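You operate a simulated robot arm through the tools that you are given. There is no shell and no other tool. Be economical: measure what you need, move in short steps, check, and stop when the job is done.

Carry out the task below with a simulated robot arm. There is one attempt and no reset: what you move stays moved.

## Task
Share out the tins on the table. At the end: the white paper cup stands where the green roll of bags stood; the grey tin from the table is on the orange round coaster; the green roll of bags from the table is on the white plate; the green tin from the table is on the brown coaster; whatever was shut is shut again. Leave all else as you found it, and nothing knocked over. Set down upright: tin.

Only the result counts: the job must be done as asked and must still hold three seconds after the hand-in. Knocking over, shifting, dropping, spilling or breaking anything else fails it.

## Robot
A 6-joint arm with a two-finger parallel gripper, fixed in place. Base frame: the origin is at the foot of the arm, x ahead of it, y to its left, z up; the work surface is at about z = 0.75. Lengths are in m, angles in degrees, forces in N, time in s.
With the tool pointing down near the work surface it reaches from about 0.26 to 0.68 m from the base axis. Its first joint turns from -66.0 to 66.0 degrees. Payload 2.9 kg.
The TCP is the grasp point between the finger pads, 0.03 m short of the fingertips. In the tool frame z runs along the fingers and y along their closing line. The gripper opens to 0.11 m. The fingers are 0.02 m wide and 0.01 m thick; the gripper's body (0.048 by 0.112 m) begins 0.055 m behind the TCP.
Orientation is told as [roll, pitch, yaw] about the base's x, y, z axes, in that order, counted from this pose: with the fingers straight down and closing along the base's y, the tool's x points along the base's -x, its y along +y and its z along -z.

## Interface
- The arm moves only by the tool nudge_tool. Its argument "plan" is a list of rows, each a list of 3 entries, a list of its own where there are three numbers: the shift along the tool's x, y, z in m, then the turn, a rotation vector about the tool's x, y, z in degrees, then the opening, from 0 (shut) to 1 (fully open). In form: [[[tx, ty, tz], [ax, ay, az], grip], ...]. A call has 1 to 10 rows; each row is the pose to reach, as a shift and turn from the pose commanded when the call began, along the tool's axes at that moment. Each row takes 0.2 s and may step no farther than 0.05 m and 8.6 degrees from the row before; otherwise, or with a gripper value out of range, the whole call is refused. Where a pose cannot be reached the arm comes as near as it can. A force on the tool above 40 N (or 10 N above the force at the start of the call, whichever is more), or a blocked arm, ends the call early, and 0.2 s more pass. Each finger travels about 0.108 m/s and halts on what it meets, pressing with about 30 N; the grip force reading is that of the motor and also rises with nothing between the fingers. The clock runs only during rows and for 0.2 s after the last one: add rows that repeat a pose to give the fingers time. The reply holds the time, the measured pose of the TCP, the force on the tool along the base axes, the opening and the grip force, in the units named above and with some noise, with the torque about the TCP (base axes, N m) and any sound that the robot's microphone picked up, and new pictures: "views" is both (left out), scene, wrist or none.
- Cameras (640 x 400 px; columns grow to the right, rows downward): "scene" is fixed at [0.0784, 0.4354, 1.3781]; the picture's right is [-0.75, -0.66, 0.00], its down [-0.41, 0.47, -0.78] and it looks along [0.51, -0.59, -0.62] (base axes); focal length 287 px, centre (320, 200). "wrist" rides on the gripper at [0.072, 0.017, -0.103] in the tool frame; the picture's right is [-0.23, 0.97, 0.00], its down [-0.76, -0.18, -0.62] and it looks along [-0.61, -0.14, 0.78] (tool axes); focal length 222 px, centre (320, 200). There is no depth. A picture from a camera that has moved, and an enlarged one, comes with that camera's place and axes in the base frame and with its lens.
- enlarge(camera, box): a new picture of the part [left, top, right, bottom] of that camera's present view, enlarged. It takes no simulated time.
- hand_in(): hands the job in; it is judged then, once.

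Work in short steps. Places have to be worked out from the pictures, the camera data and where the tool is seen: move nearer, look again, correct. Check each grasp and each placing, and mend what went wrong. You have 120 turns and 200 pictures in all, those below and enlarged ones among them. Open the gripper and draw the arm clear of the work before you hand the job in, unless the task says otherwise; then end with one line.

The tools are called after "Request:" by a JSON object that holds its "fn" and its "kwargs". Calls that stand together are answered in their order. nudge_tool: Moves the arm, as the interface text tells. Its arguments: {"type":"object","properties":{"plan":{"type":"array","items":{"type":"array"}},"views":{"type":"string","enum":["both","scene","wrist","none"]}},"required":["plan"]} The other tools are called the same way: enlarge (camera, box) takes an enlarged picture of a part of a camera's view; hand_in () hands the job in.

At the start:

```text
t: 0.0
ee_pos: [0.5109, 0.0234, 1.087]
orientation: [0.0, 0.0, 0.0]
ft_force: [0.3, -0.3, -0.1]
moment: [0.0, 0.01, -0.01]
width: 0.11
gripper_force: 0.1
```

scene: 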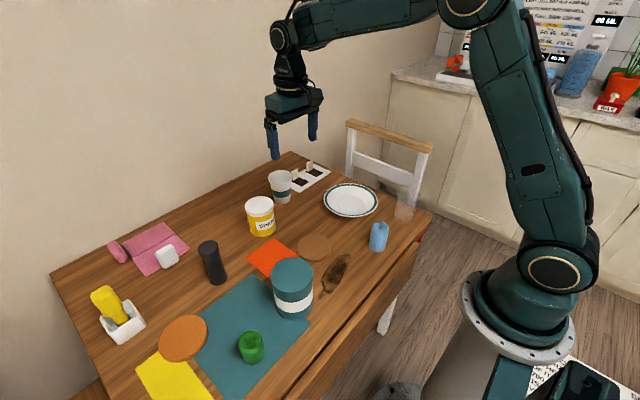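
wrist: 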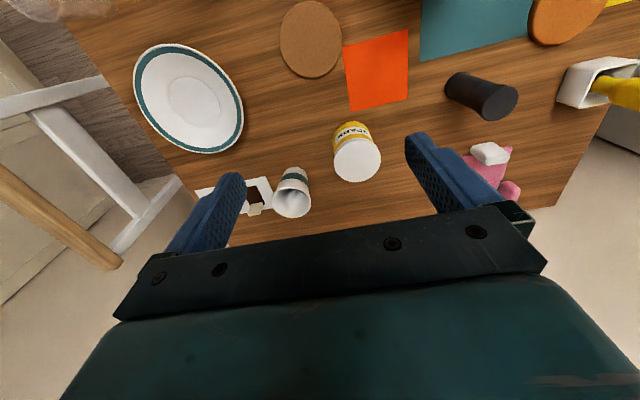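

I'll enlarge the scene picture first to tell the objects apart.

Request:
{"fn": "enlarge", "kwargs": {"camera": "scene", "box": [130, 220, 350, 400]}}

Request:
{"fn": "enlarge", "kwargs": {"camera": "scene", "box": [230, 150, 430, 275]}}

Request:
{"fn": "enlarge", "kwargs": {"camera": "scene", "box": [40, 210, 240, 350]}}

```text
2.22 times, centred on (240, 310) of scene
camera zoom: at [0.0784, 0.4354, 1.3781], right [-0.75, -0.66, 0.0], down [-0.41, 0.47, -0.78], along [0.51, -0.59, -0.62], focal length 637 px, centre (498, -44)
```

zoom: 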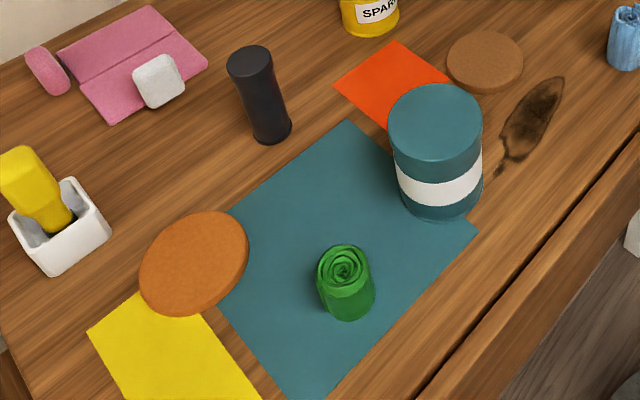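

```text
3.20 times, centred on (330, 212) of scene
camera zoom: at [0.0784, 0.4354, 1.3781], right [-0.75, -0.66, 0.0], down [-0.41, 0.47, -0.78], along [0.51, -0.59, -0.62], focal length 918 px, centre (288, 160)
```

zoom: 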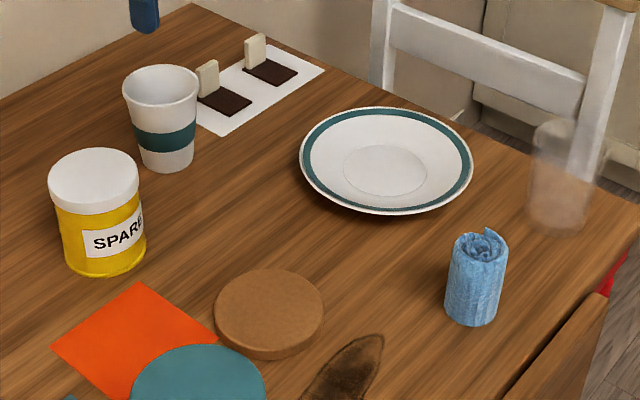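

```text
2.86 times, centred on (140, 280) of scene
camera zoom: at [0.0784, 0.4354, 1.3781], right [-0.75, -0.66, 0.0], down [-0.41, 0.47, -0.78], along [0.51, -0.59, -0.62], focal length 819 px, centre (834, -29)
```

zoom: 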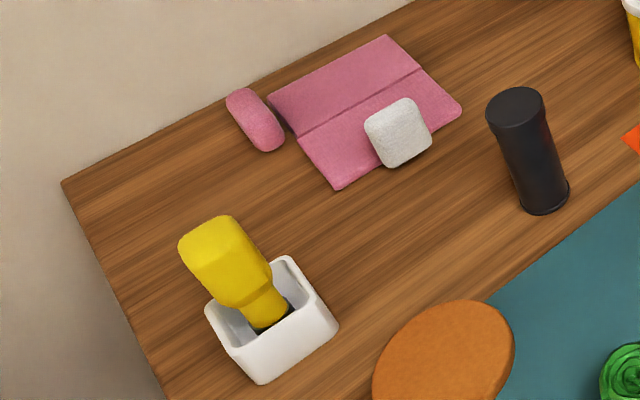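

The green roll, the orange and brown coasters and the plate are clear. The tins aren't yet, so I'll pull the wrist camera back and left to see the near and left part of the table.

Request:
{"fn": "nudge_tool", "kwargs": {"plan": [[[0.04, 0.03, 0], [0, 0, 0], 1], [[0.08, 0.06, 0], [0, 0, 0], 1], [[0.12, 0.09, 0], [0, 0, 0], 1], [[0.16, 0.12, 0], [0, 0, 0], 1], [[0.19, 0.15, 0], [0, 0, 0], 1], [[0.2, 0.18, 0], [0, 0, 0], 1]]}}

```text
t: 1.4
ee_pos: [0.31, 0.2029, 1.088]
orientation: [-0.1, 0.0, 0.0]
ft_force: [-0.3, 0.3, 0.3]
moment: [-0.04, 0.05, 0.02]
width: 0.11
gripper_force: 0.1
camera wrist: at [0.2376, 0.2192, 1.1898], right [0.23, 0.97, 0.0], down [0.76, -0.18, 0.62], along [0.61, -0.14, -0.78], focal length 222 px, centre (320, 200)
```

scene: 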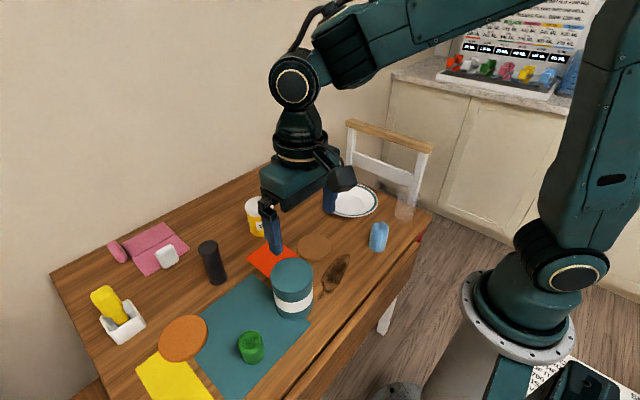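
wrist: 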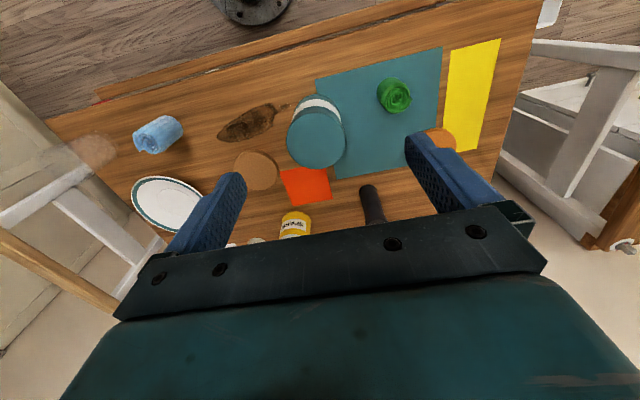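

The wall chart and the counter show more now, so I'll look closer at them and at the canister.

Request:
{"fn": "enlarge", "kwargs": {"camera": "scene", "box": [440, 0, 640, 110]}}

Request:
{"fn": "enlarge", "kwargs": {"camera": "wrist", "box": [210, 30, 510, 220]}}

Request:
{"fn": "enlarge", "kwargs": {"camera": "wrist", "box": [30, 20, 290, 260]}}

```text
3.20 times, centred on (540, 55) of scene
camera zoom: at [0.0784, 0.4354, 1.3781], right [-0.75, -0.66, 0.0], down [-0.41, 0.47, -0.78], along [0.51, -0.59, -0.62], focal length 918 px, centre (-384, 664)
```

zoom: 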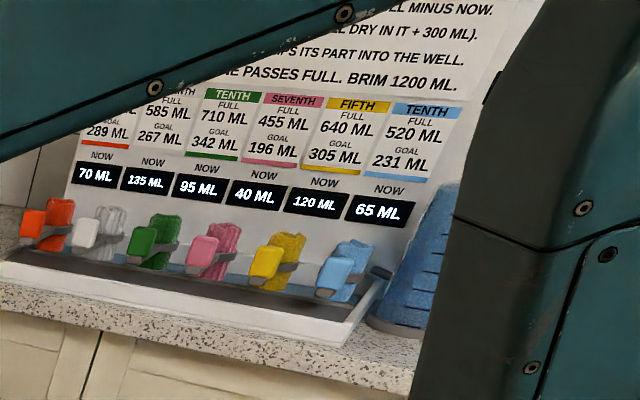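

```text
2.11 times, centred on (360, 125) of wrist
camera zoom: at [0.2376, 0.2192, 1.1898], right [0.23, 0.97, 0.0], down [0.76, -0.18, 0.62], along [0.61, -0.14, -0.78], focal length 468 px, centre (236, 358)
```

zoom: 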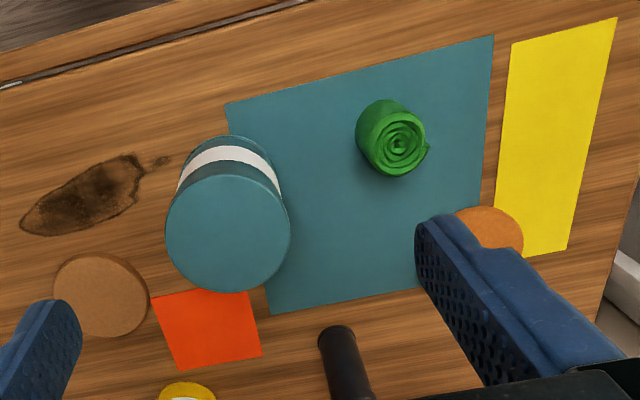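

```text
1.67 times, centred on (160, 140) of wrist
camera zoom: at [0.2376, 0.2192, 1.1898], right [0.23, 0.97, 0.0], down [0.76, -0.18, 0.62], along [0.61, -0.14, -0.78], focal length 370 px, centre (587, 300)
```

zoom: 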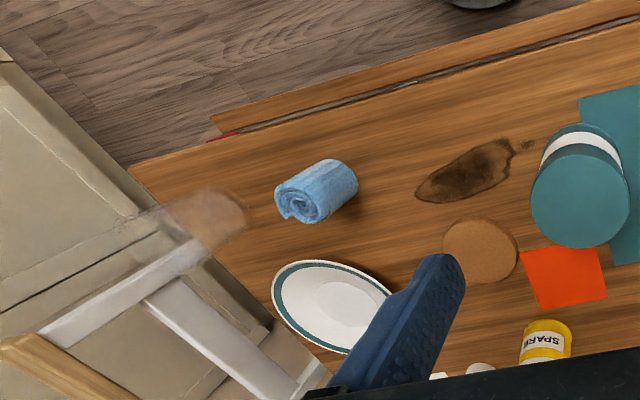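

The chart doesn't concern this task. I'll check the front edge of the table, which may be a drawer left ajar, and the dark cylinder and back area.

Request:
{"fn": "enlarge", "kwargs": {"camera": "wrist", "box": [90, 0, 290, 110]}}

Request:
{"fn": "enlarge", "kwargs": {"camera": "scene", "box": [260, 180, 450, 400]}}

Request:
{"fn": "enlarge", "kwargs": {"camera": "scene", "box": [180, 220, 340, 370]}}

```text
3.20 times, centred on (190, 55) of wrist
camera zoom: at [0.2376, 0.2192, 1.1898], right [0.23, 0.97, 0.0], down [0.76, -0.18, 0.62], along [0.61, -0.14, -0.78], focal length 711 px, centre (736, 664)
```

zoom: 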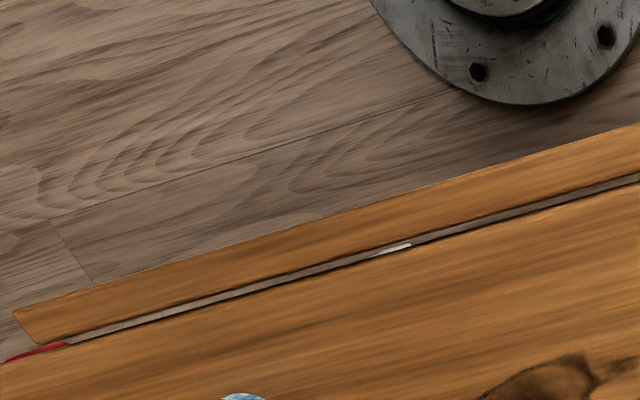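

```text
1.82 times, centred on (355, 290) of scene
camera zoom: at [0.0784, 0.4354, 1.3781], right [-0.75, -0.66, 0.0], down [-0.41, 0.47, -0.78], along [0.51, -0.59, -0.62], focal length 521 px, centre (256, 36)
```

zoom: 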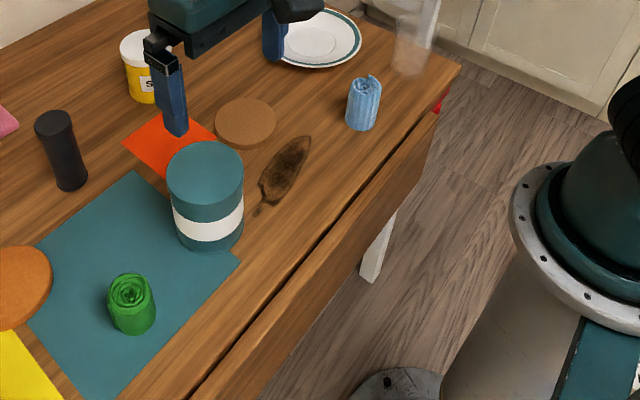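

```text
2.67 times, centred on (260, 295) of scene
camera zoom: at [0.0784, 0.4354, 1.3781], right [-0.75, -0.66, 0.0], down [-0.41, 0.47, -0.78], along [0.51, -0.59, -0.62], focal length 765 px, centre (480, -53)
```

zoom: 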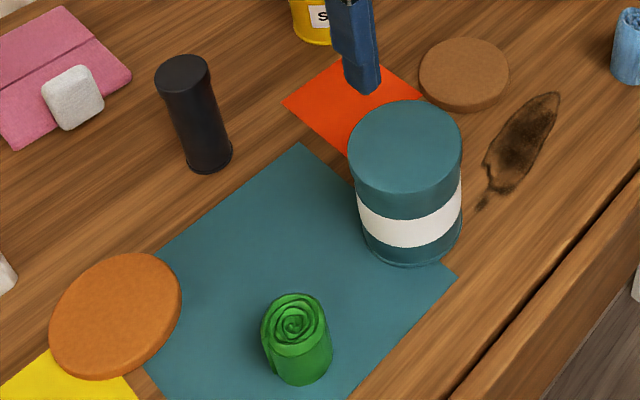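

The front strip has a narrow gap with something red at one end. I'll bring the wrist camera over it to see whether it is a drawer.

Request:
{"fn": "nudge_tool", "kwargs": {"plan": [[[0.01, -0.045, 0], [0, 0, 0], 1], [[0.02, -0.09, 0.01], [0, 0, 0], 1], [[0.03, -0.135, 0.03], [0, 0, 0], 1], [[0.03, -0.18, 0.05], [0, 0, 0], 1], [[0.03, -0.225, 0.07], [0, 0, 0], 1], [[0.03, -0.27, 0.09], [0, 0, 0], 1], [[0.03, -0.31, 0.1], [0, 0, 0], 1]]}}

```text
refused: row 3 steps farther than a row can; nothing moved
```

The rows were slightly too long, so I'll resend them with smaller steps.

Request:
{"fn": "nudge_tool", "kwargs": {"plan": [[[0.01, -0.04, 0], [0, 0, 0], 1], [[0.02, -0.08, 0.01], [0, 0, 0], 1], [[0.03, -0.12, 0.03], [0, 0, 0], 1], [[0.03, -0.16, 0.05], [0, 0, 0], 1], [[0.03, -0.2, 0.07], [0, 0, 0], 1], [[0.03, -0.24, 0.09], [0, 0, 0], 1], [[0.03, -0.28, 0.1], [0, 0, 0], 1]]}}

Request:
{"fn": "enlarge", "kwargs": {"camera": "scene", "box": [60, 120, 420, 345]}}

Request:
{"fn": "enlarge", "kwargs": {"camera": "wrist", "box": [40, 0, 600, 200]}}

```text
t: 3.0
ee_pos: [0.2802, -0.0789, 0.9892]
orientation: [0.0, 0.0, 0.0]
ft_force: [-0.8, 0.0, -0.6]
moment: [0.01, 0.01, 0.0]
width: 0.1098
gripper_force: 0.0
camera wrist: at [0.2077, -0.063, 1.0911], right [0.23, 0.97, 0.0], down [0.76, -0.18, 0.62], along [0.61, -0.14, -0.78], focal length 222 px, centre (320, 200)
```

scene: 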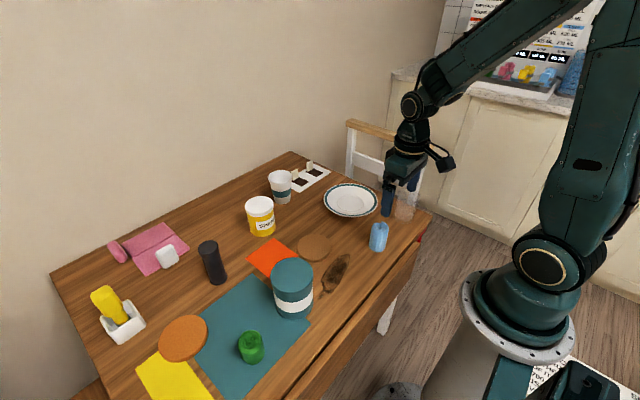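
wrist: 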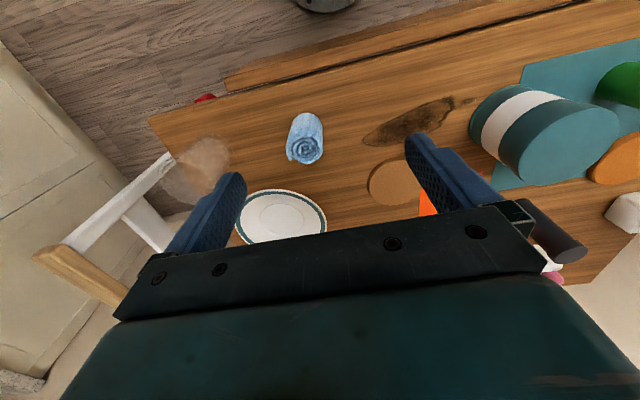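

```text
1.78 times, centred on (240, 232) of scene
camera zoom: at [0.0784, 0.4354, 1.3781], right [-0.75, -0.66, 0.0], down [-0.41, 0.47, -0.78], along [0.51, -0.59, -0.62], focal length 510 px, centre (462, 142)
```

zoom: 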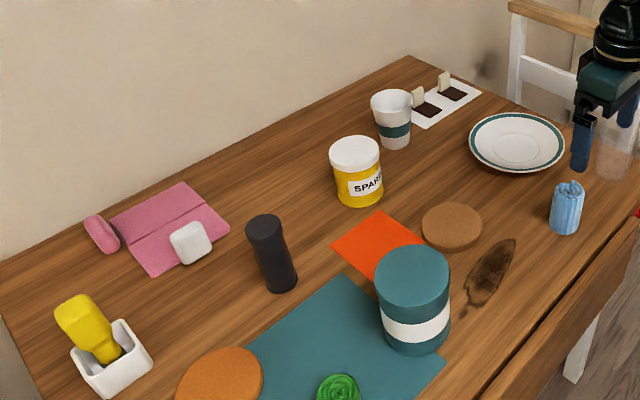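

```text
1.14 times, centred on (320, 100) of wrist
camera zoom: at [0.2077, -0.063, 1.0911], right [0.23, 0.97, 0.0], down [0.76, -0.18, 0.62], along [0.61, -0.14, -0.78], focal length 254 px, centre (320, 314)
```

zoom: 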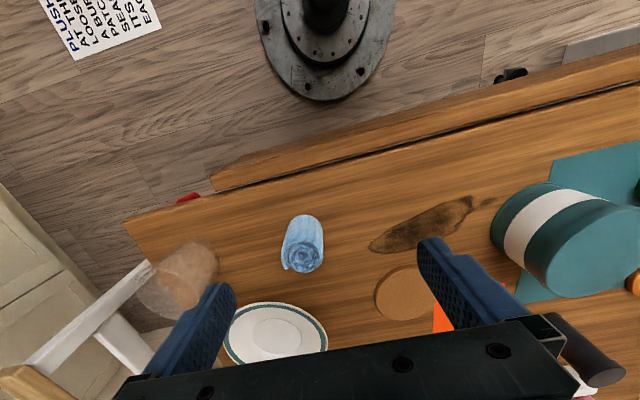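

The strip is the front of a shut drawer with a knob, which I don't need. On the table top the dark grey cylinder and the large teal-green canister look like the two tins, next to the yellow "SPARE" one. I'll move over to the green roll and look closer at both on the way.

Request:
{"fn": "nudge_tool", "kwargs": {"plan": [[[0, 0.045, 0], [0, 0, 0], 1], [[0, 0.09, 0], [0, 0, 0], 1], [[0, 0.135, 0], [0, 0, 0], 1], [[0, 0.18, 0], [0, 0, 0], 1], [[-0.01, 0.225, 0], [0, 0, 0], 1], [[-0.02, 0.265, 0], [0, 0, 0], 1], [[-0.04, 0.305, 0], [0, 0, 0], 1], [[-0.055, 0.345, 0], [0, 0, 0], 1], [[-0.065, 0.385, 0], [0, 0, 0], 1], [[-0.077, 0.408, 0], [0, 0, 0], 1]], "views": "wrist"}}

Request:
{"fn": "enlarge", "kwargs": {"camera": "wrist", "box": [100, 0, 500, 220]}}

```text
t: 5.2
ee_pos: [0.3602, 0.3313, 0.9877]
orientation: [-0.1, 0.1, 0.0]
ft_force: [-0.2, 0.6, 0.1]
moment: [0.0, -0.03, 0.0]
width: 0.1102
gripper_force: 0.1
camera wrist: at [0.287, 0.3486, 1.0893], right [0.23, 0.97, 0.0], down [0.76, -0.18, 0.62], along [0.61, -0.14, -0.78], focal length 222 px, centre (320, 200)
```

wrist: 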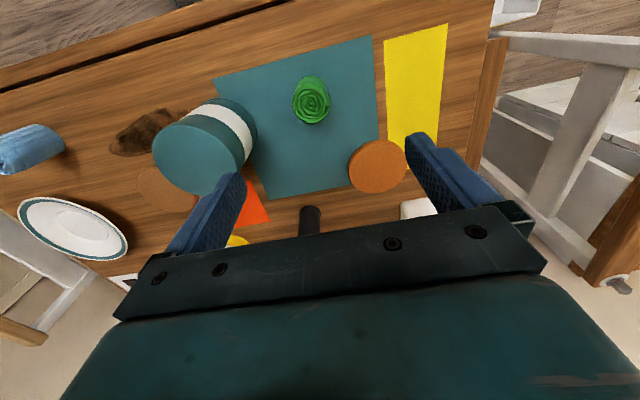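

```text
1.60 times, centred on (300, 110) of wrist
camera zoom: at [0.287, 0.3486, 1.0893], right [0.23, 0.97, 0.0], down [0.76, -0.18, 0.62], along [0.61, -0.14, -0.78], focal length 355 px, centre (352, 344)
```

zoom: 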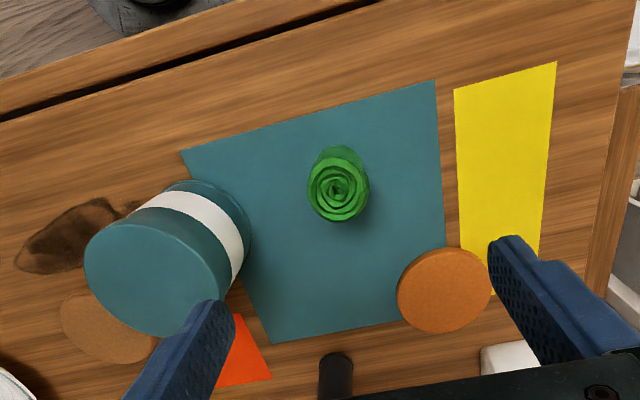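

The roll stands at about (0.357, 0.321), roughly 0.045 across and with its top near z 0.81. I'll descend over it and stop a little above the grasp to check.

Request:
{"fn": "nudge_tool", "kwargs": {"plan": [[[0, -0.01, 0.04], [0, 0, 0], 1], [[0, -0.01, 0.08], [0, 0, 0], 1], [[0, -0.01, 0.12], [0, 0, 0], 1], [[0, -0.01, 0.15], [0, 0, 0], 1]]}}

```text
t: 6.2
ee_pos: [0.3597, 0.3223, 0.8361]
orientation: [0.0, 0.1, 0.1]
ft_force: [-0.3, 0.9, 0.7]
moment: [0.01, 0.01, 0.0]
width: 0.11
gripper_force: 0.1
camera wrist: at [0.2864, 0.3386, 0.939], right [0.23, 0.97, 0.0], down [0.76, -0.18, 0.62], along [0.61, -0.14, -0.78], focal length 222 px, centre (320, 200)
```

scene: 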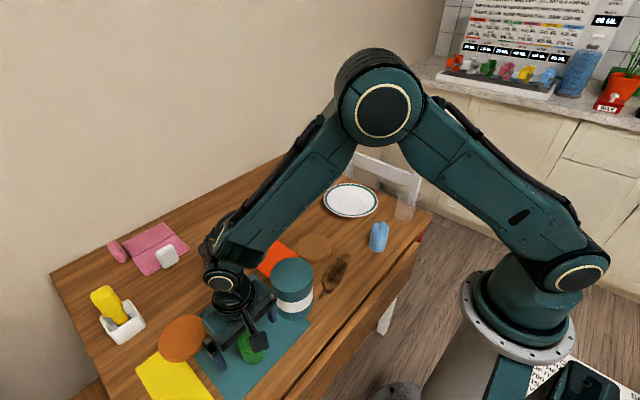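
wrist: 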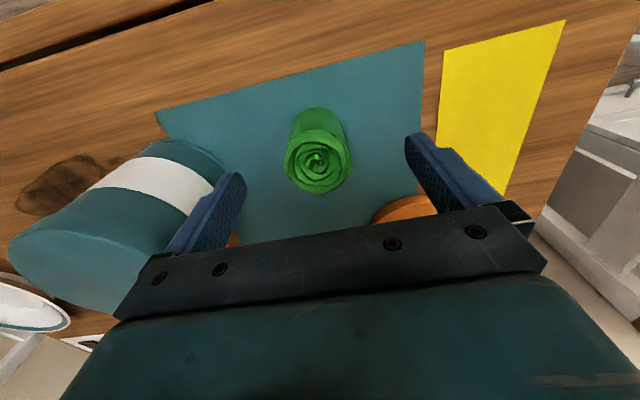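

The roll is centred between the fingers at about (0.356, 0.322). I'll go down to z≈0.79 and close.

Request:
{"fn": "nudge_tool", "kwargs": {"plan": [[[0.002, 0, 0.025], [0, 0, 0], 1], [[0.002, 0, 0.046], [0, 0, 0], 1], [[0.002, 0, 0.046], [0, 0, 0], 0], [[0.002, 0, 0.046], [0, 0, 0], 0], [[0.002, 0, 0.046], [0, 0, 0], 0]], "views": "wrist"}}

```text
t: 7.4
ee_pos: [0.3555, 0.3216, 0.79]
orientation: [-0.1, 0.0, 0.0]
ft_force: [0.2, 0.3, 0.0]
moment: [0.0, -0.02, 0.0]
width: 0.0485
gripper_force: 29.8
camera wrist: at [0.2836, 0.3378, 0.8933], right [0.23, 0.97, 0.0], down [0.76, -0.18, 0.62], along [0.61, -0.14, -0.78], focal length 222 px, centre (320, 200)
```

wrist: 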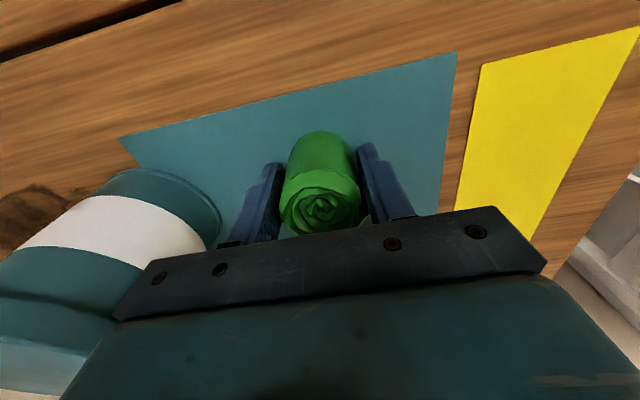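

The roll is held (0.0485 wide) and its spot is (0.356, 0.322). I'll lift it.

Request:
{"fn": "nudge_tool", "kwargs": {"plan": [[[0, 0, -0.02], [0, 0, 0], 0], [[0, 0, -0.06], [0, 0, 0], 0], [[0, 0, -0.105], [0, 0, 0], 0], [[0, 0, -0.15], [0, 0, 0], 0], [[-0.01, -0.02, -0.185], [0, 0, 0], 0], [[-0.02, -0.06, -0.19], [0, 0, 0], 0], [[-0.035, -0.105, -0.19], [0, 0, 0], 0], [[-0.05, -0.15, -0.19], [0, 0, 0], 0], [[-0.065, -0.195, -0.19], [0, 0, 0], 0], [[-0.08, -0.24, -0.19], [0, 0, 0], 0]]}}

Request:
{"fn": "nudge_tool", "kwargs": {"plan": [[[-0.015, -0.045, 0], [0, 0, 0], 0], [[-0.03, -0.09, 0], [0, 0, 0], 0], [[-0.04, -0.135, 0], [0, 0, 0], 0], [[-0.05, -0.18, 0], [0, 0, 0], 0], [[-0.06, -0.225, 0], [0, 0, 0], 0], [[-0.061, -0.26, 0], [0, 0, 0], 0], [[-0.061, -0.295, 0], [0, 0, 0], 0], [[-0.061, -0.295, 0.03], [0, 0, 0], 0]]}}

```text
t: 9.6
ee_pos: [0.4351, 0.0795, 0.9827]
orientation: [0.0, 0.0, 0.1]
ft_force: [-0.6, -0.2, 0.0]
moment: [0.0, 0.0, 0.02]
width: 0.0488
gripper_force: 30.1
camera wrist: at [0.3622, 0.096, 1.0858], right [0.23, 0.97, 0.0], down [0.76, -0.18, 0.62], along [0.61, -0.14, -0.78], focal length 222 px, centre (320, 200)
```

scene: 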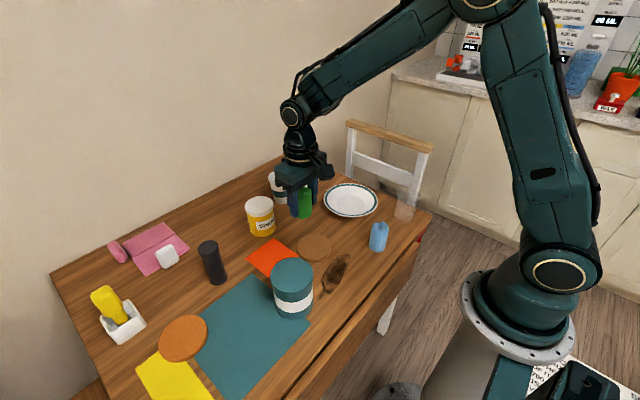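
wrist: 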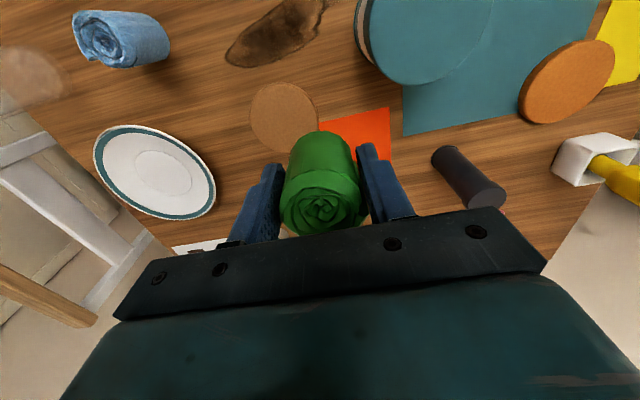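

```text
t: 11.4
ee_pos: [0.4972, -0.2163, 0.9499]
orientation: [0.0, 0.0, 0.0]
ft_force: [-0.1, -0.1, -1.0]
moment: [-0.03, -0.02, 0.01]
width: 0.0489
gripper_force: 29.7
camera wrist: at [0.4248, -0.2, 1.0531], right [0.23, 0.97, 0.0], down [0.76, -0.18, 0.62], along [0.61, -0.14, -0.78], focal length 222 px, centre (320, 200)
```

scene: 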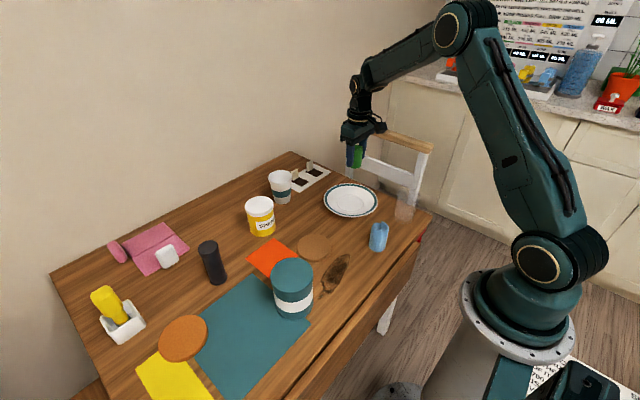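
wrist: 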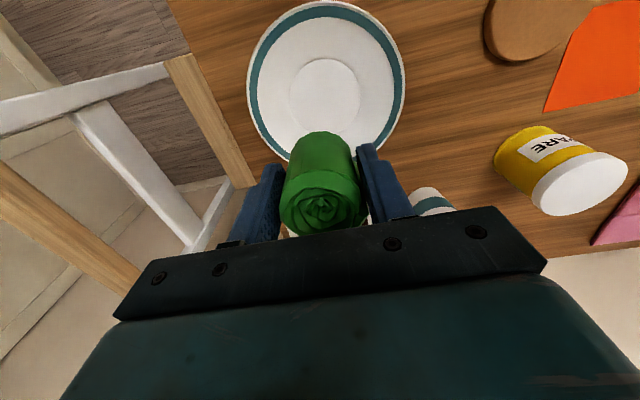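

The plate's well is at about (0.491, -0.208). I'll correct by a few mm and lower until the roll is nearly touching.

Request:
{"fn": "nudge_tool", "kwargs": {"plan": [[[0.006, 0.007, 0.035], [0, 0, 0], 0], [[0.006, 0.007, 0.07], [0, 0, 0], 0], [[0.006, 0.007, 0.105], [0, 0, 0], 0], [[0.006, 0.007, 0.135], [0, 0, 0], 0], [[0.006, 0.007, 0.143], [0, 0, 0], 0]]}}

```text
t: 12.6
ee_pos: [0.4895, -0.2062, 0.8071]
orientation: [-0.1, 0.0, 0.0]
ft_force: [-0.1, 0.3, -0.1]
moment: [0.03, 0.02, -0.01]
width: 0.0487
gripper_force: 29.9
camera wrist: at [0.4172, -0.1898, 0.9098], right [0.23, 0.97, 0.0], down [0.76, -0.18, 0.62], along [0.61, -0.14, -0.78], focal length 222 px, centre (320, 200)
```

scene: 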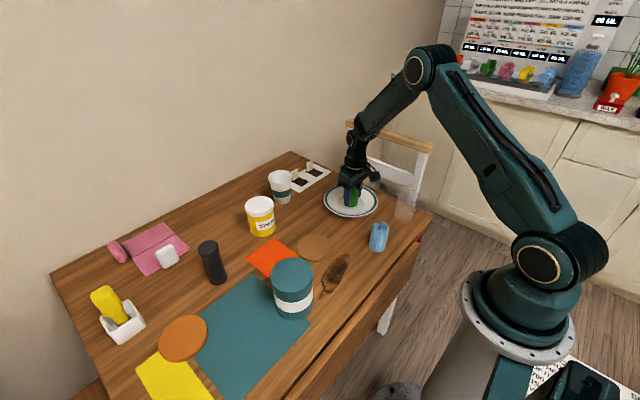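
wrist: 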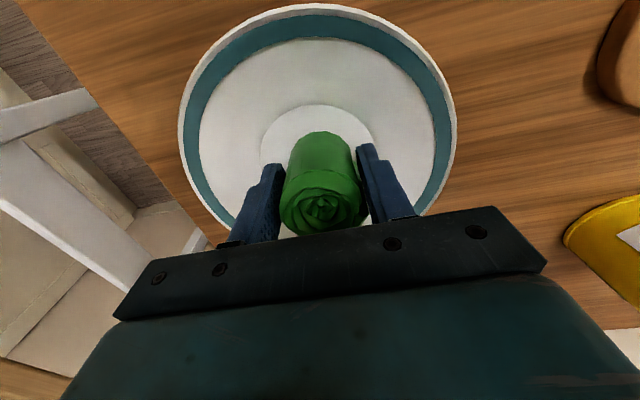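

Not touching yet. I'll lower in 2–3 mm steps and watch the force.

Request:
{"fn": "nudge_tool", "kwargs": {"plan": [[[0, 0, 0.003], [0, 0, 0], 0], [[0, 0, 0.006], [0, 0, 0], 0]], "views": "none"}}

Request:
{"fn": "nudge_tool", "kwargs": {"plan": [[[0, 0, 0.002], [0, 0, 0], 0], [[0, 0, 0.003], [0, 0, 0], 0]], "views": "wrist"}}

```text
t: 13.2
ee_pos: [0.4921, -0.2063, 0.8026]
orientation: [-0.1, 0.0, 0.0]
ft_force: [0.2, -0.7, 0.3]
moment: [0.01, -0.03, 0.02]
width: 0.0486
gripper_force: 29.7
```

```text
t: 13.8
ee_pos: [0.4923, -0.2066, 0.8]
orientation: [-0.1, -0.1, 0.0]
ft_force: [-4.9, 2.3, 19.8]
moment: [-0.16, 0.02, -0.14]
width: 0.0487
gripper_force: 29.8
camera wrist: at [0.4191, -0.1902, 0.9027], right [0.23, 0.97, 0.0], down [0.76, -0.18, 0.63], along [0.61, -0.14, -0.78], focal length 222 px, centre (320, 200)
```

wrist: 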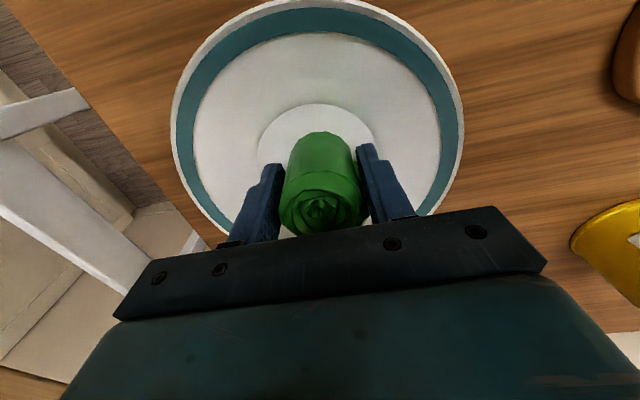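

Contact at z 0.800, about 20 N. I'll ease up a millimetre, open partway and rise.

Request:
{"fn": "nudge_tool", "kwargs": {"plan": [[[0, 0, -0.002], [0, 0, 0], 0], [[0, 0, -0.002], [0, 0, 0], 0.62], [[0, 0, -0.002], [0, 0, 0], 0.62], [[0, 0, -0.03], [0, 0, 0], 0.62], [[0, 0, -0.07], [0, 0, 0], 0.62], [[0, 0, -0.11], [0, 0, 0], 0.8], [[0, 0, -0.15], [0, 0, 0], 1]]}}

```text
t: 15.4
ee_pos: [0.4893, -0.2058, 0.9515]
orientation: [0.0, 0.1, 0.1]
ft_force: [-0.4, 1.2, -0.2]
moment: [-0.01, -0.03, -0.02]
width: 0.11
gripper_force: 0.0
camera wrist: at [0.4171, -0.1895, 1.0532], right [0.23, 0.97, 0.0], down [0.76, -0.18, 0.62], along [0.61, -0.14, -0.78], focal length 222 px, centre (320, 200)
```

scene: 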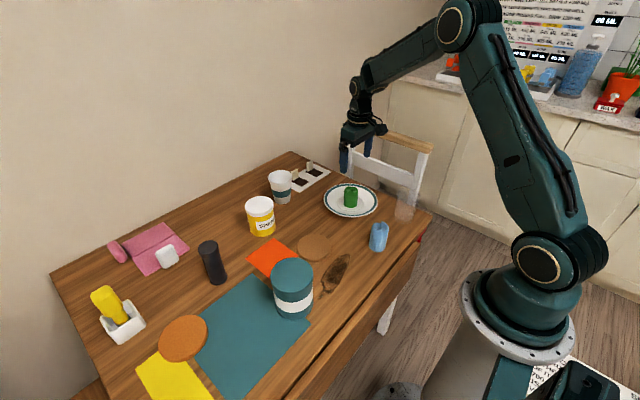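
wrist: 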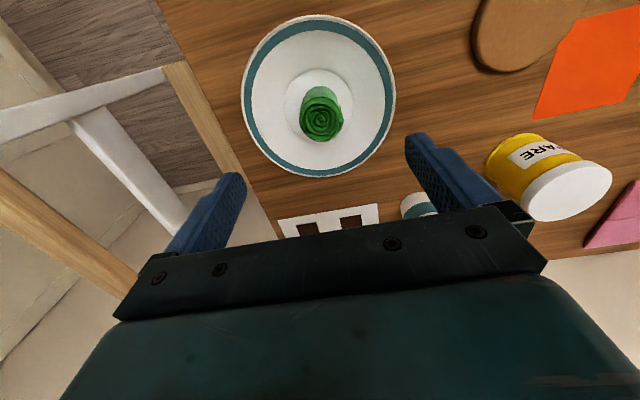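

The roll stands on the plate's well. Next is the canister, so that there's room at the roll's spot; I'll move over it and measure.

Request:
{"fn": "nudge_tool", "kwargs": {"plan": [[[0.01, 0.04, -0.02], [0, 0, 0], 1], [[0.02, 0.085, -0.04], [0, 0, 0], 1], [[0.035, 0.13, -0.05], [0, 0, 0], 1], [[0.05, 0.175, -0.05], [0, 0, 0], 1], [[0.065, 0.22, -0.05], [0, 0, 0], 1], [[0.08, 0.265, -0.05], [0, 0, 0], 1], [[0.095, 0.31, -0.05], [0, 0, 0], 1], [[0.11, 0.355, -0.05], [0, 0, 0], 1], [[0.125, 0.4, -0.05], [0, 0, 0], 1]]}}

Request:
{"fn": "enlarge", "kwargs": {"camera": "wrist", "box": [180, 20, 480, 210]}}

```text
refused: row 2 steps farther than a row can; nothing moved
```

```text
2.11 times, centred on (330, 115) of wrist
camera zoom: at [0.4171, -0.1895, 1.0532], right [0.23, 0.97, 0.0], down [0.76, -0.18, 0.62], along [0.61, -0.14, -0.78], focal length 468 px, centre (299, 379)
```

zoom: 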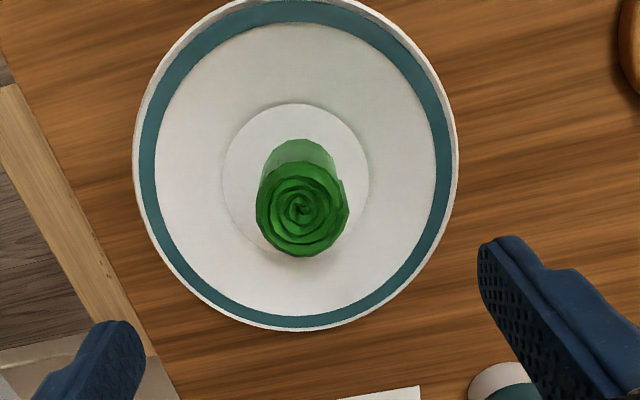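

The roll is well placed. I'll resend the move over the canister with legal steps.

Request:
{"fn": "nudge_tool", "kwargs": {"plan": [[[0.01, 0.04, -0.02], [0, 0, 0], 1], [[0.02, 0.08, -0.04], [0, 0, 0], 1], [[0.035, 0.125, -0.05], [0, 0, 0], 1], [[0.05, 0.17, -0.05], [0, 0, 0], 1], [[0.065, 0.215, -0.05], [0, 0, 0], 1], [[0.08, 0.26, -0.05], [0, 0, 0], 1], [[0.095, 0.305, -0.05], [0, 0, 0], 1], [[0.11, 0.35, -0.05], [0, 0, 0], 1], [[0.125, 0.395, -0.05], [0, 0, 0], 1]]}}

Request:
{"fn": "enlarge", "kwargs": {"camera": "wrist", "box": [180, 0, 480, 210]}}

```text
t: 17.4
ee_pos: [0.3648, 0.1898, 1.0011]
orientation: [0.0, 0.0, -0.1]
ft_force: [-1.3, 0.4, -0.1]
moment: [-0.04, -0.01, 0.0]
width: 0.1102
gripper_force: 0.0
camera wrist: at [0.2923, 0.2062, 1.103], right [0.23, 0.97, 0.0], down [0.76, -0.18, 0.62], along [0.61, -0.14, -0.78], focal length 222 px, centre (320, 200)
```

scene: 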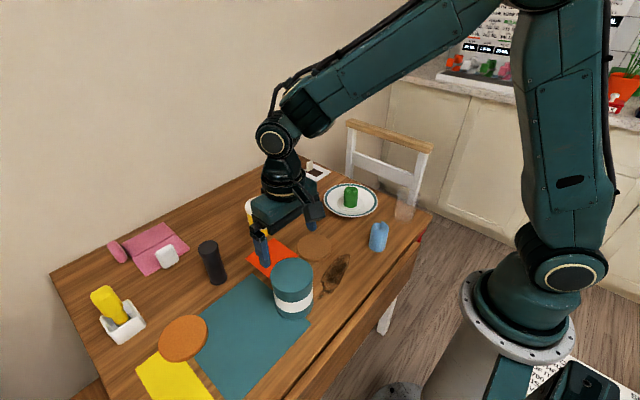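
wrist: 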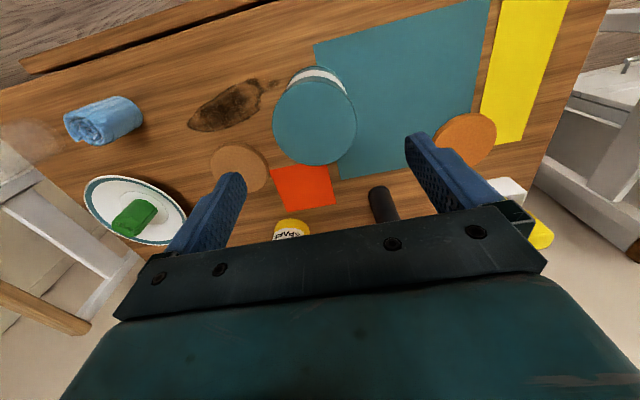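

```text
1.90 times, centred on (330, 105) of wrist
camera zoom: at [0.2923, 0.2062, 1.103], right [0.23, 0.97, 0.0], down [0.76, -0.18, 0.62], along [0.61, -0.14, -0.78], focal length 423 px, centre (301, 381)
```

zoom: 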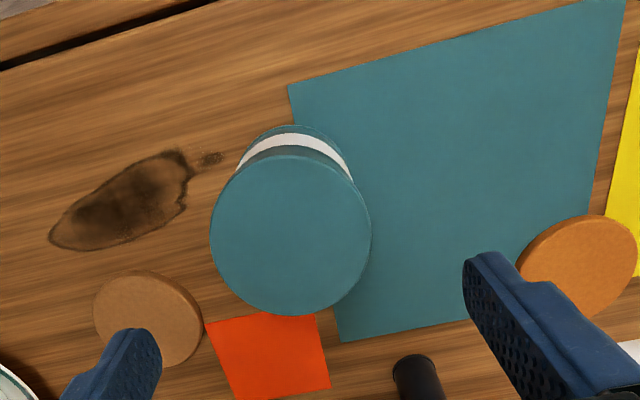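

The canister stands at about (0.374, 0.184), 0.09 across, with its top at 0.865. Before committing, I'll take a close look at the dark cylinder and the canister's side to be sure which tins they are.

Request:
{"fn": "nudge_tool", "kwargs": {"plan": [[[-0.035, 0.025, 0], [0, 0, 0], 1], [[-0.07, 0.05, 0.01], [0, 0, 0], 1], [[-0.1, 0.07, 0.035], [0, 0, 0], 1], [[-0.115, 0.07, 0.07], [0, 0, 0], 1], [[-0.115, 0.07, 0.08], [0, 0, 0], 1]]}}

Request:
{"fn": "enlarge", "kwargs": {"camera": "wrist", "box": [200, 0, 440, 220]}}

Request:
{"fn": "enlarge", "kwargs": {"camera": "scene", "box": [180, 230, 260, 290]}}

Request:
{"fn": "enlarge", "kwargs": {"camera": "scene", "box": [260, 250, 330, 325]}}

Request:
{"fn": "enlarge", "kwargs": {"camera": "scene", "box": [380, 170, 460, 260]}}

```text
t: 18.6
ee_pos: [0.4825, 0.2582, 0.9197]
orientation: [0.1, -0.1, 0.0]
ft_force: [0.6, -1.2, 1.3]
moment: [0.04, 0.02, 0.01]
width: 0.11
gripper_force: 0.0
camera wrist: at [0.4092, 0.2743, 1.0226], right [0.23, 0.97, 0.0], down [0.76, -0.18, 0.62], along [0.61, -0.14, -0.78], focal length 222 px, centre (320, 200)
```

scene: 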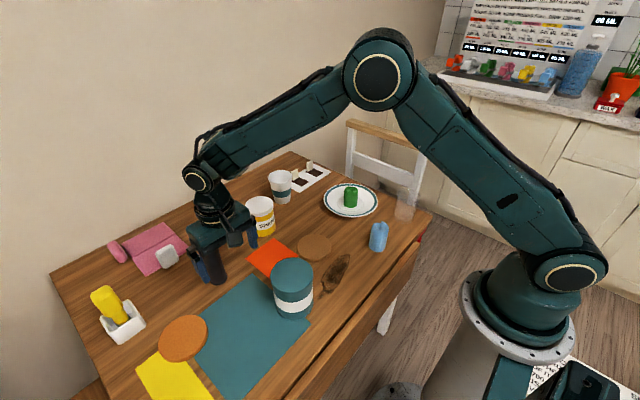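
wrist: 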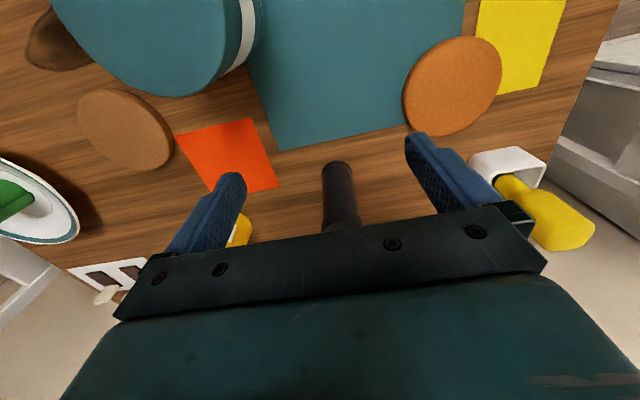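

```text
1.82 times, centred on (320, 110) of wrist
camera zoom: at [0.4092, 0.2743, 1.0226], right [0.23, 0.97, 0.0], down [0.76, -0.18, 0.62], along [0.61, -0.14, -0.78], focal length 404 px, centre (320, 364)
```

zoom: 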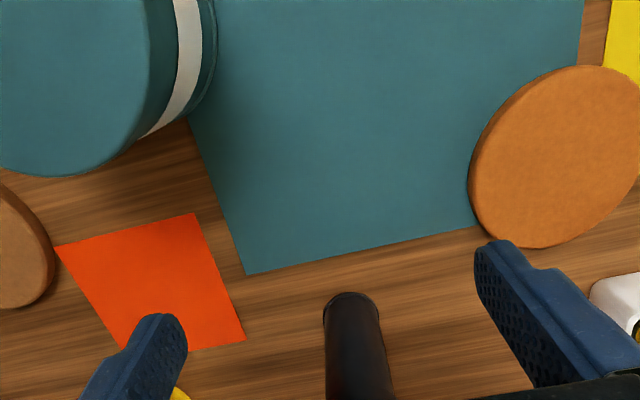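

```text
6.67 times, centred on (220, 260) of scene
camera zoom: at [0.0784, 0.4354, 1.3781], right [-0.75, -0.66, 0.0], down [-0.41, 0.47, -0.78], along [0.51, -0.59, -0.62], focal length 1912 px, centre (987, -200)
```

zoom: 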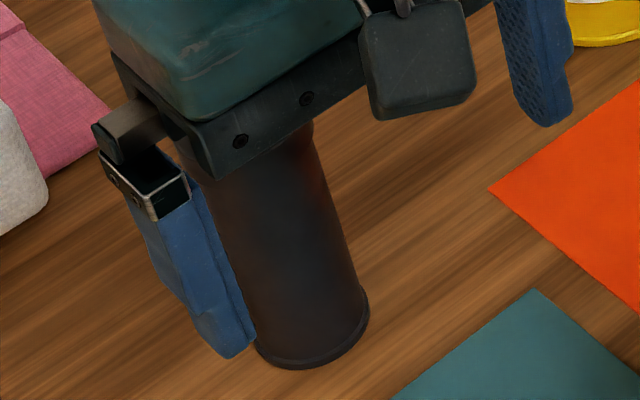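

```text
5.33 times, centred on (295, 288) of scene
camera zoom: at [0.0784, 0.4354, 1.3781], right [-0.75, -0.66, 0.0], down [-0.41, 0.47, -0.78], along [0.51, -0.59, -0.62], focal length 1529 px, centre (453, -267)
```

zoom: 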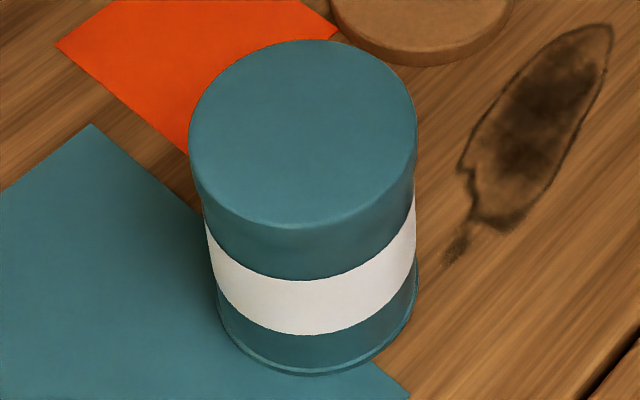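

```text
4.44 times, centred on (420, 215) of scene
camera zoom: at [0.0784, 0.4354, 1.3781], right [-0.75, -0.66, 0.0], down [-0.41, 0.47, -0.78], along [0.51, -0.59, -0.62], focal length 1274 px, centre (-124, 133)
```

zoom: 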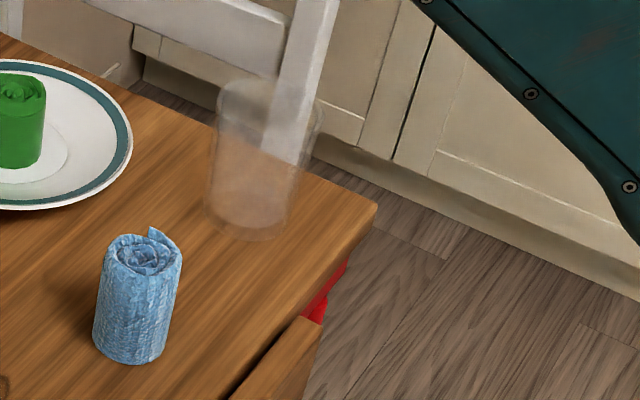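

Both have a base rim and are plain-coloured; I'll lift the canister first, which will also show whether anything is beneath it. Moving directly above it for alignment.

Request:
{"fn": "nudge_tool", "kwargs": {"plan": [[[0.02, 0, -0.03], [0, 0, 0], 1], [[0.05, -0.03, -0.04], [0, 0, 0], 1], [[0.08, -0.055, -0.04], [0, 0, 0], 1], [[0.106, -0.076, -0.03], [0, 0, 0], 1], [[0.106, -0.076, -0.02], [0, 0, 0], 1]]}}

```text
t: 19.8
ee_pos: [0.3742, 0.1814, 0.9367]
orientation: [0.1, 0.0, 0.0]
ft_force: [0.6, -0.3, -0.6]
moment: [0.0, 0.01, 0.02]
width: 0.1099
gripper_force: 0.0
camera wrist: at [0.3019, 0.1978, 1.0397], right [0.23, 0.97, 0.0], down [0.76, -0.18, 0.62], along [0.61, -0.14, -0.78], focal length 222 px, centre (320, 200)
```

scene: 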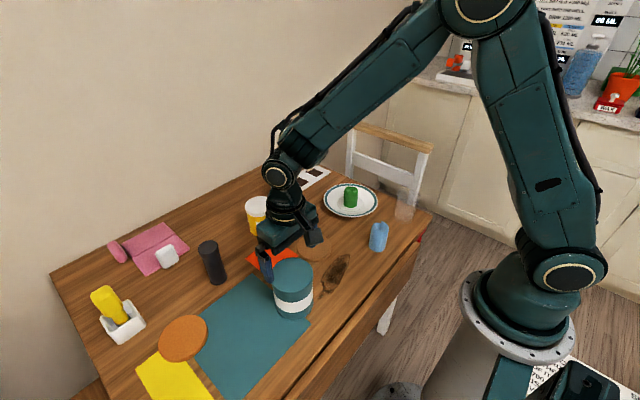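
wrist: 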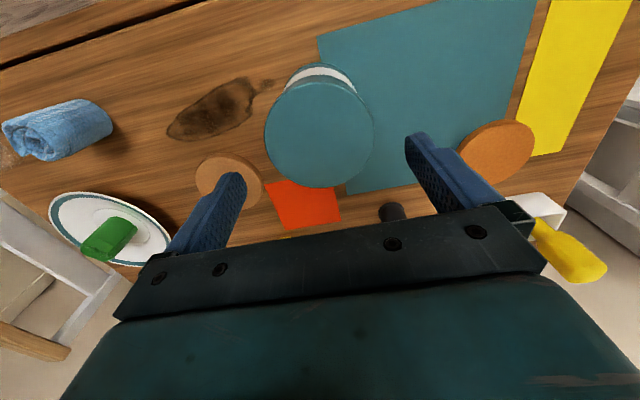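

It is centred at (0.371, 0.181), matching the tool. I'll descend in steps, watching for contact.

Request:
{"fn": "nudge_tool", "kwargs": {"plan": [[[0.002, -0.001, 0.03], [0, 0, 0], 1], [[0.002, -0.001, 0.06], [0, 0, 0], 1], [[0.002, -0.001, 0.085], [0, 0, 0], 1]]}}

```text
t: 20.6
ee_pos: [0.3728, 0.1818, 0.8528]
orientation: [0.1, 0.1, 0.0]
ft_force: [0.4, -1.0, 0.0]
moment: [0.0, -0.01, -0.01]
width: 0.1099
gripper_force: 0.0
camera wrist: at [0.3004, 0.1974, 0.956], right [0.23, 0.97, 0.0], down [0.76, -0.18, 0.62], along [0.61, -0.14, -0.78], focal length 222 px, centre (320, 200)
```

scene: 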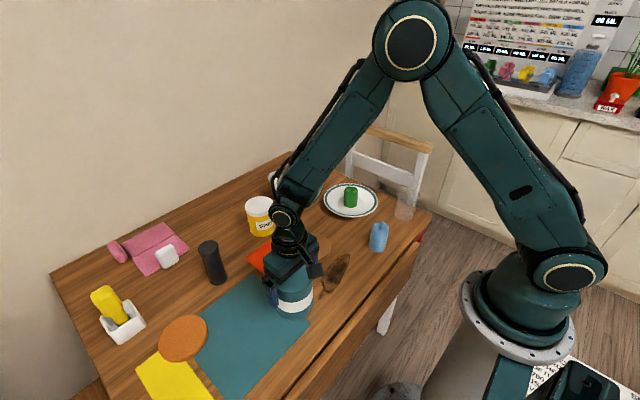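
wrist: 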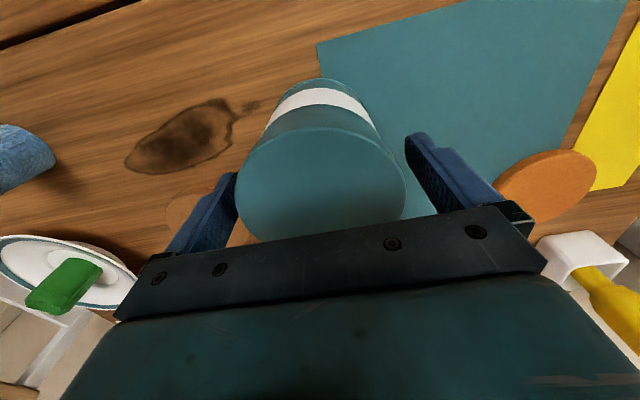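

The fingers straddle it cleanly. Down to z≈0.82 and close.

Request:
{"fn": "nudge_tool", "kwargs": {"plan": [[[0, 0, 0.02], [0, 0, 0], 1], [[0, 0, 0.034], [0, 0, 0], 1], [[0, 0, 0.034], [0, 0, 0], 0.5], [[0, 0, 0.034], [0, 0, 0], 0.5], [[0, 0, 0.034], [0, 0, 0], 0.5]], "views": "wrist"}}

```text
t: 21.8
ee_pos: [0.374, 0.1818, 0.82]
orientation: [0.0, 0.0, 0.0]
ft_force: [-0.9, -1.4, 2.4]
moment: [-0.08, 0.05, 0.02]
width: 0.0892
gripper_force: 30.0
camera wrist: at [0.3008, 0.1968, 0.9228], right [0.23, 0.97, 0.0], down [0.76, -0.18, 0.62], along [0.61, -0.14, -0.78], focal length 222 px, centre (320, 200)
```

wrist: 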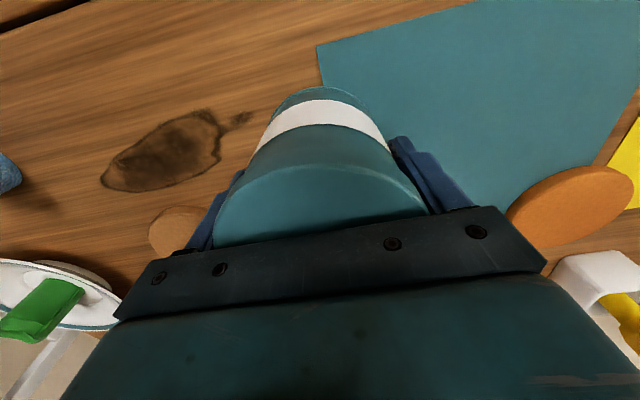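

Gripped at 0.089. I'll lift slowly by a few cm and look at what comes up and what remains below.

Request:
{"fn": "nudge_tool", "kwargs": {"plan": [[[0, 0, -0.01], [0, 0, 0], 0.5], [[0, 0, -0.02], [0, 0, 0], 0.5], [[0, 0, -0.035], [0, 0, 0], 0.5]]}}

Request:
{"fn": "enlarge", "kwargs": {"camera": "scene", "box": [240, 230, 340, 330]}}

```text
t: 22.6
ee_pos: [0.3748, 0.1805, 0.8551]
orientation: [-0.1, 0.0, 0.0]
ft_force: [-0.3, 0.7, -1.1]
moment: [-0.04, 0.03, 0.01]
width: 0.0893
gripper_force: 30.0
camera wrist: at [0.3013, 0.1966, 0.9579], right [0.23, 0.97, 0.0], down [0.76, -0.18, 0.62], along [0.61, -0.14, -0.78], focal length 222 px, centre (320, 200)
```

scene: 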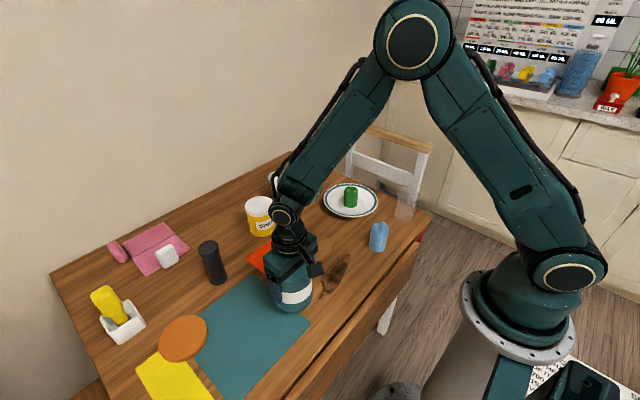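
wrist: 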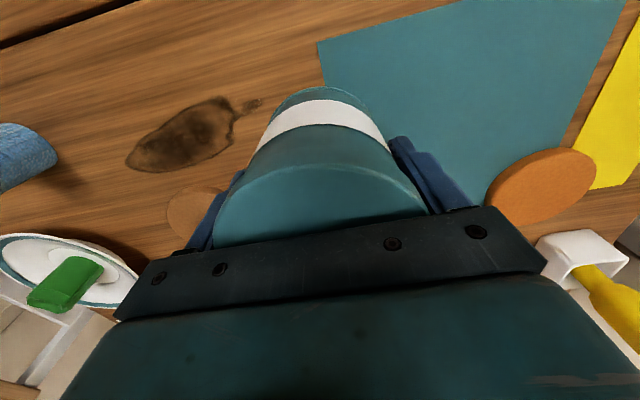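

```text
4.00 times, centred on (290, 280) of scene
camera zoom: at [0.0784, 0.4354, 1.3781], right [-0.75, -0.66, 0.0], down [-0.41, 0.47, -0.78], along [0.51, -0.59, -0.62], focal length 1147 px, centre (440, -120)
```

zoom: 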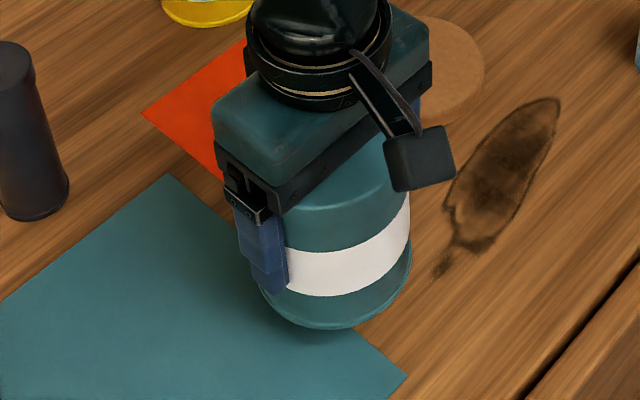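

The whole canister came up and is light. I'll raise it more to see whether anything stood underneath.

Request:
{"fn": "nudge_tool", "kwargs": {"plan": [[[0, 0, -0.04], [0, 0, 0], 0.5], [[0, 0, -0.08], [0, 0, 0], 0.5], [[0, 0, -0.12], [0, 0, 0], 0.5]]}}

```text
t: 23.4
ee_pos: [0.3733, 0.1824, 0.9758]
orientation: [0.0, 0.1, 0.0]
ft_force: [0.9, 0.7, -1.7]
moment: [0.01, 0.0, -0.05]
width: 0.0893
gripper_force: 30.1
camera wrist: at [0.3007, 0.1981, 1.0788], right [0.23, 0.97, 0.0], down [0.76, -0.18, 0.62], along [0.61, -0.14, -0.78], focal length 222 px, centre (320, 200)
```

scene: 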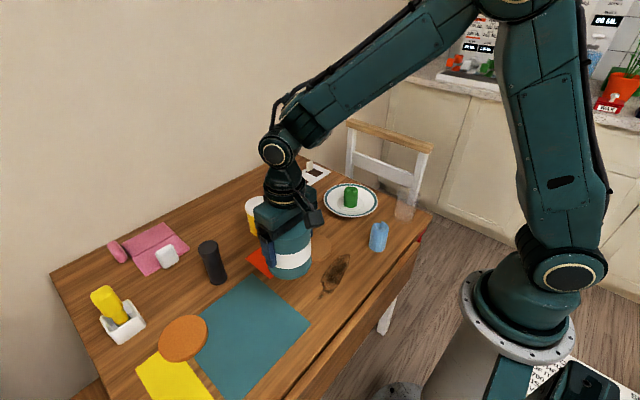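
wrist: 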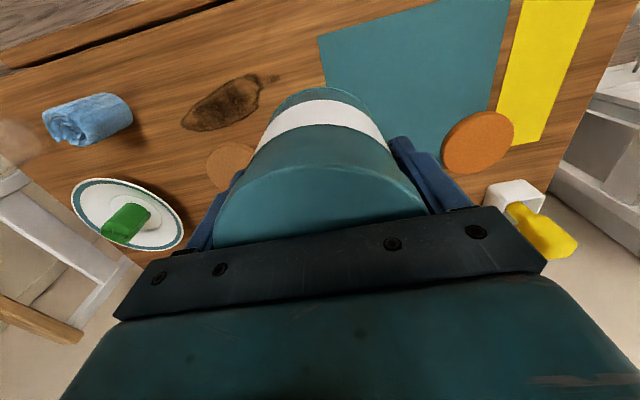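

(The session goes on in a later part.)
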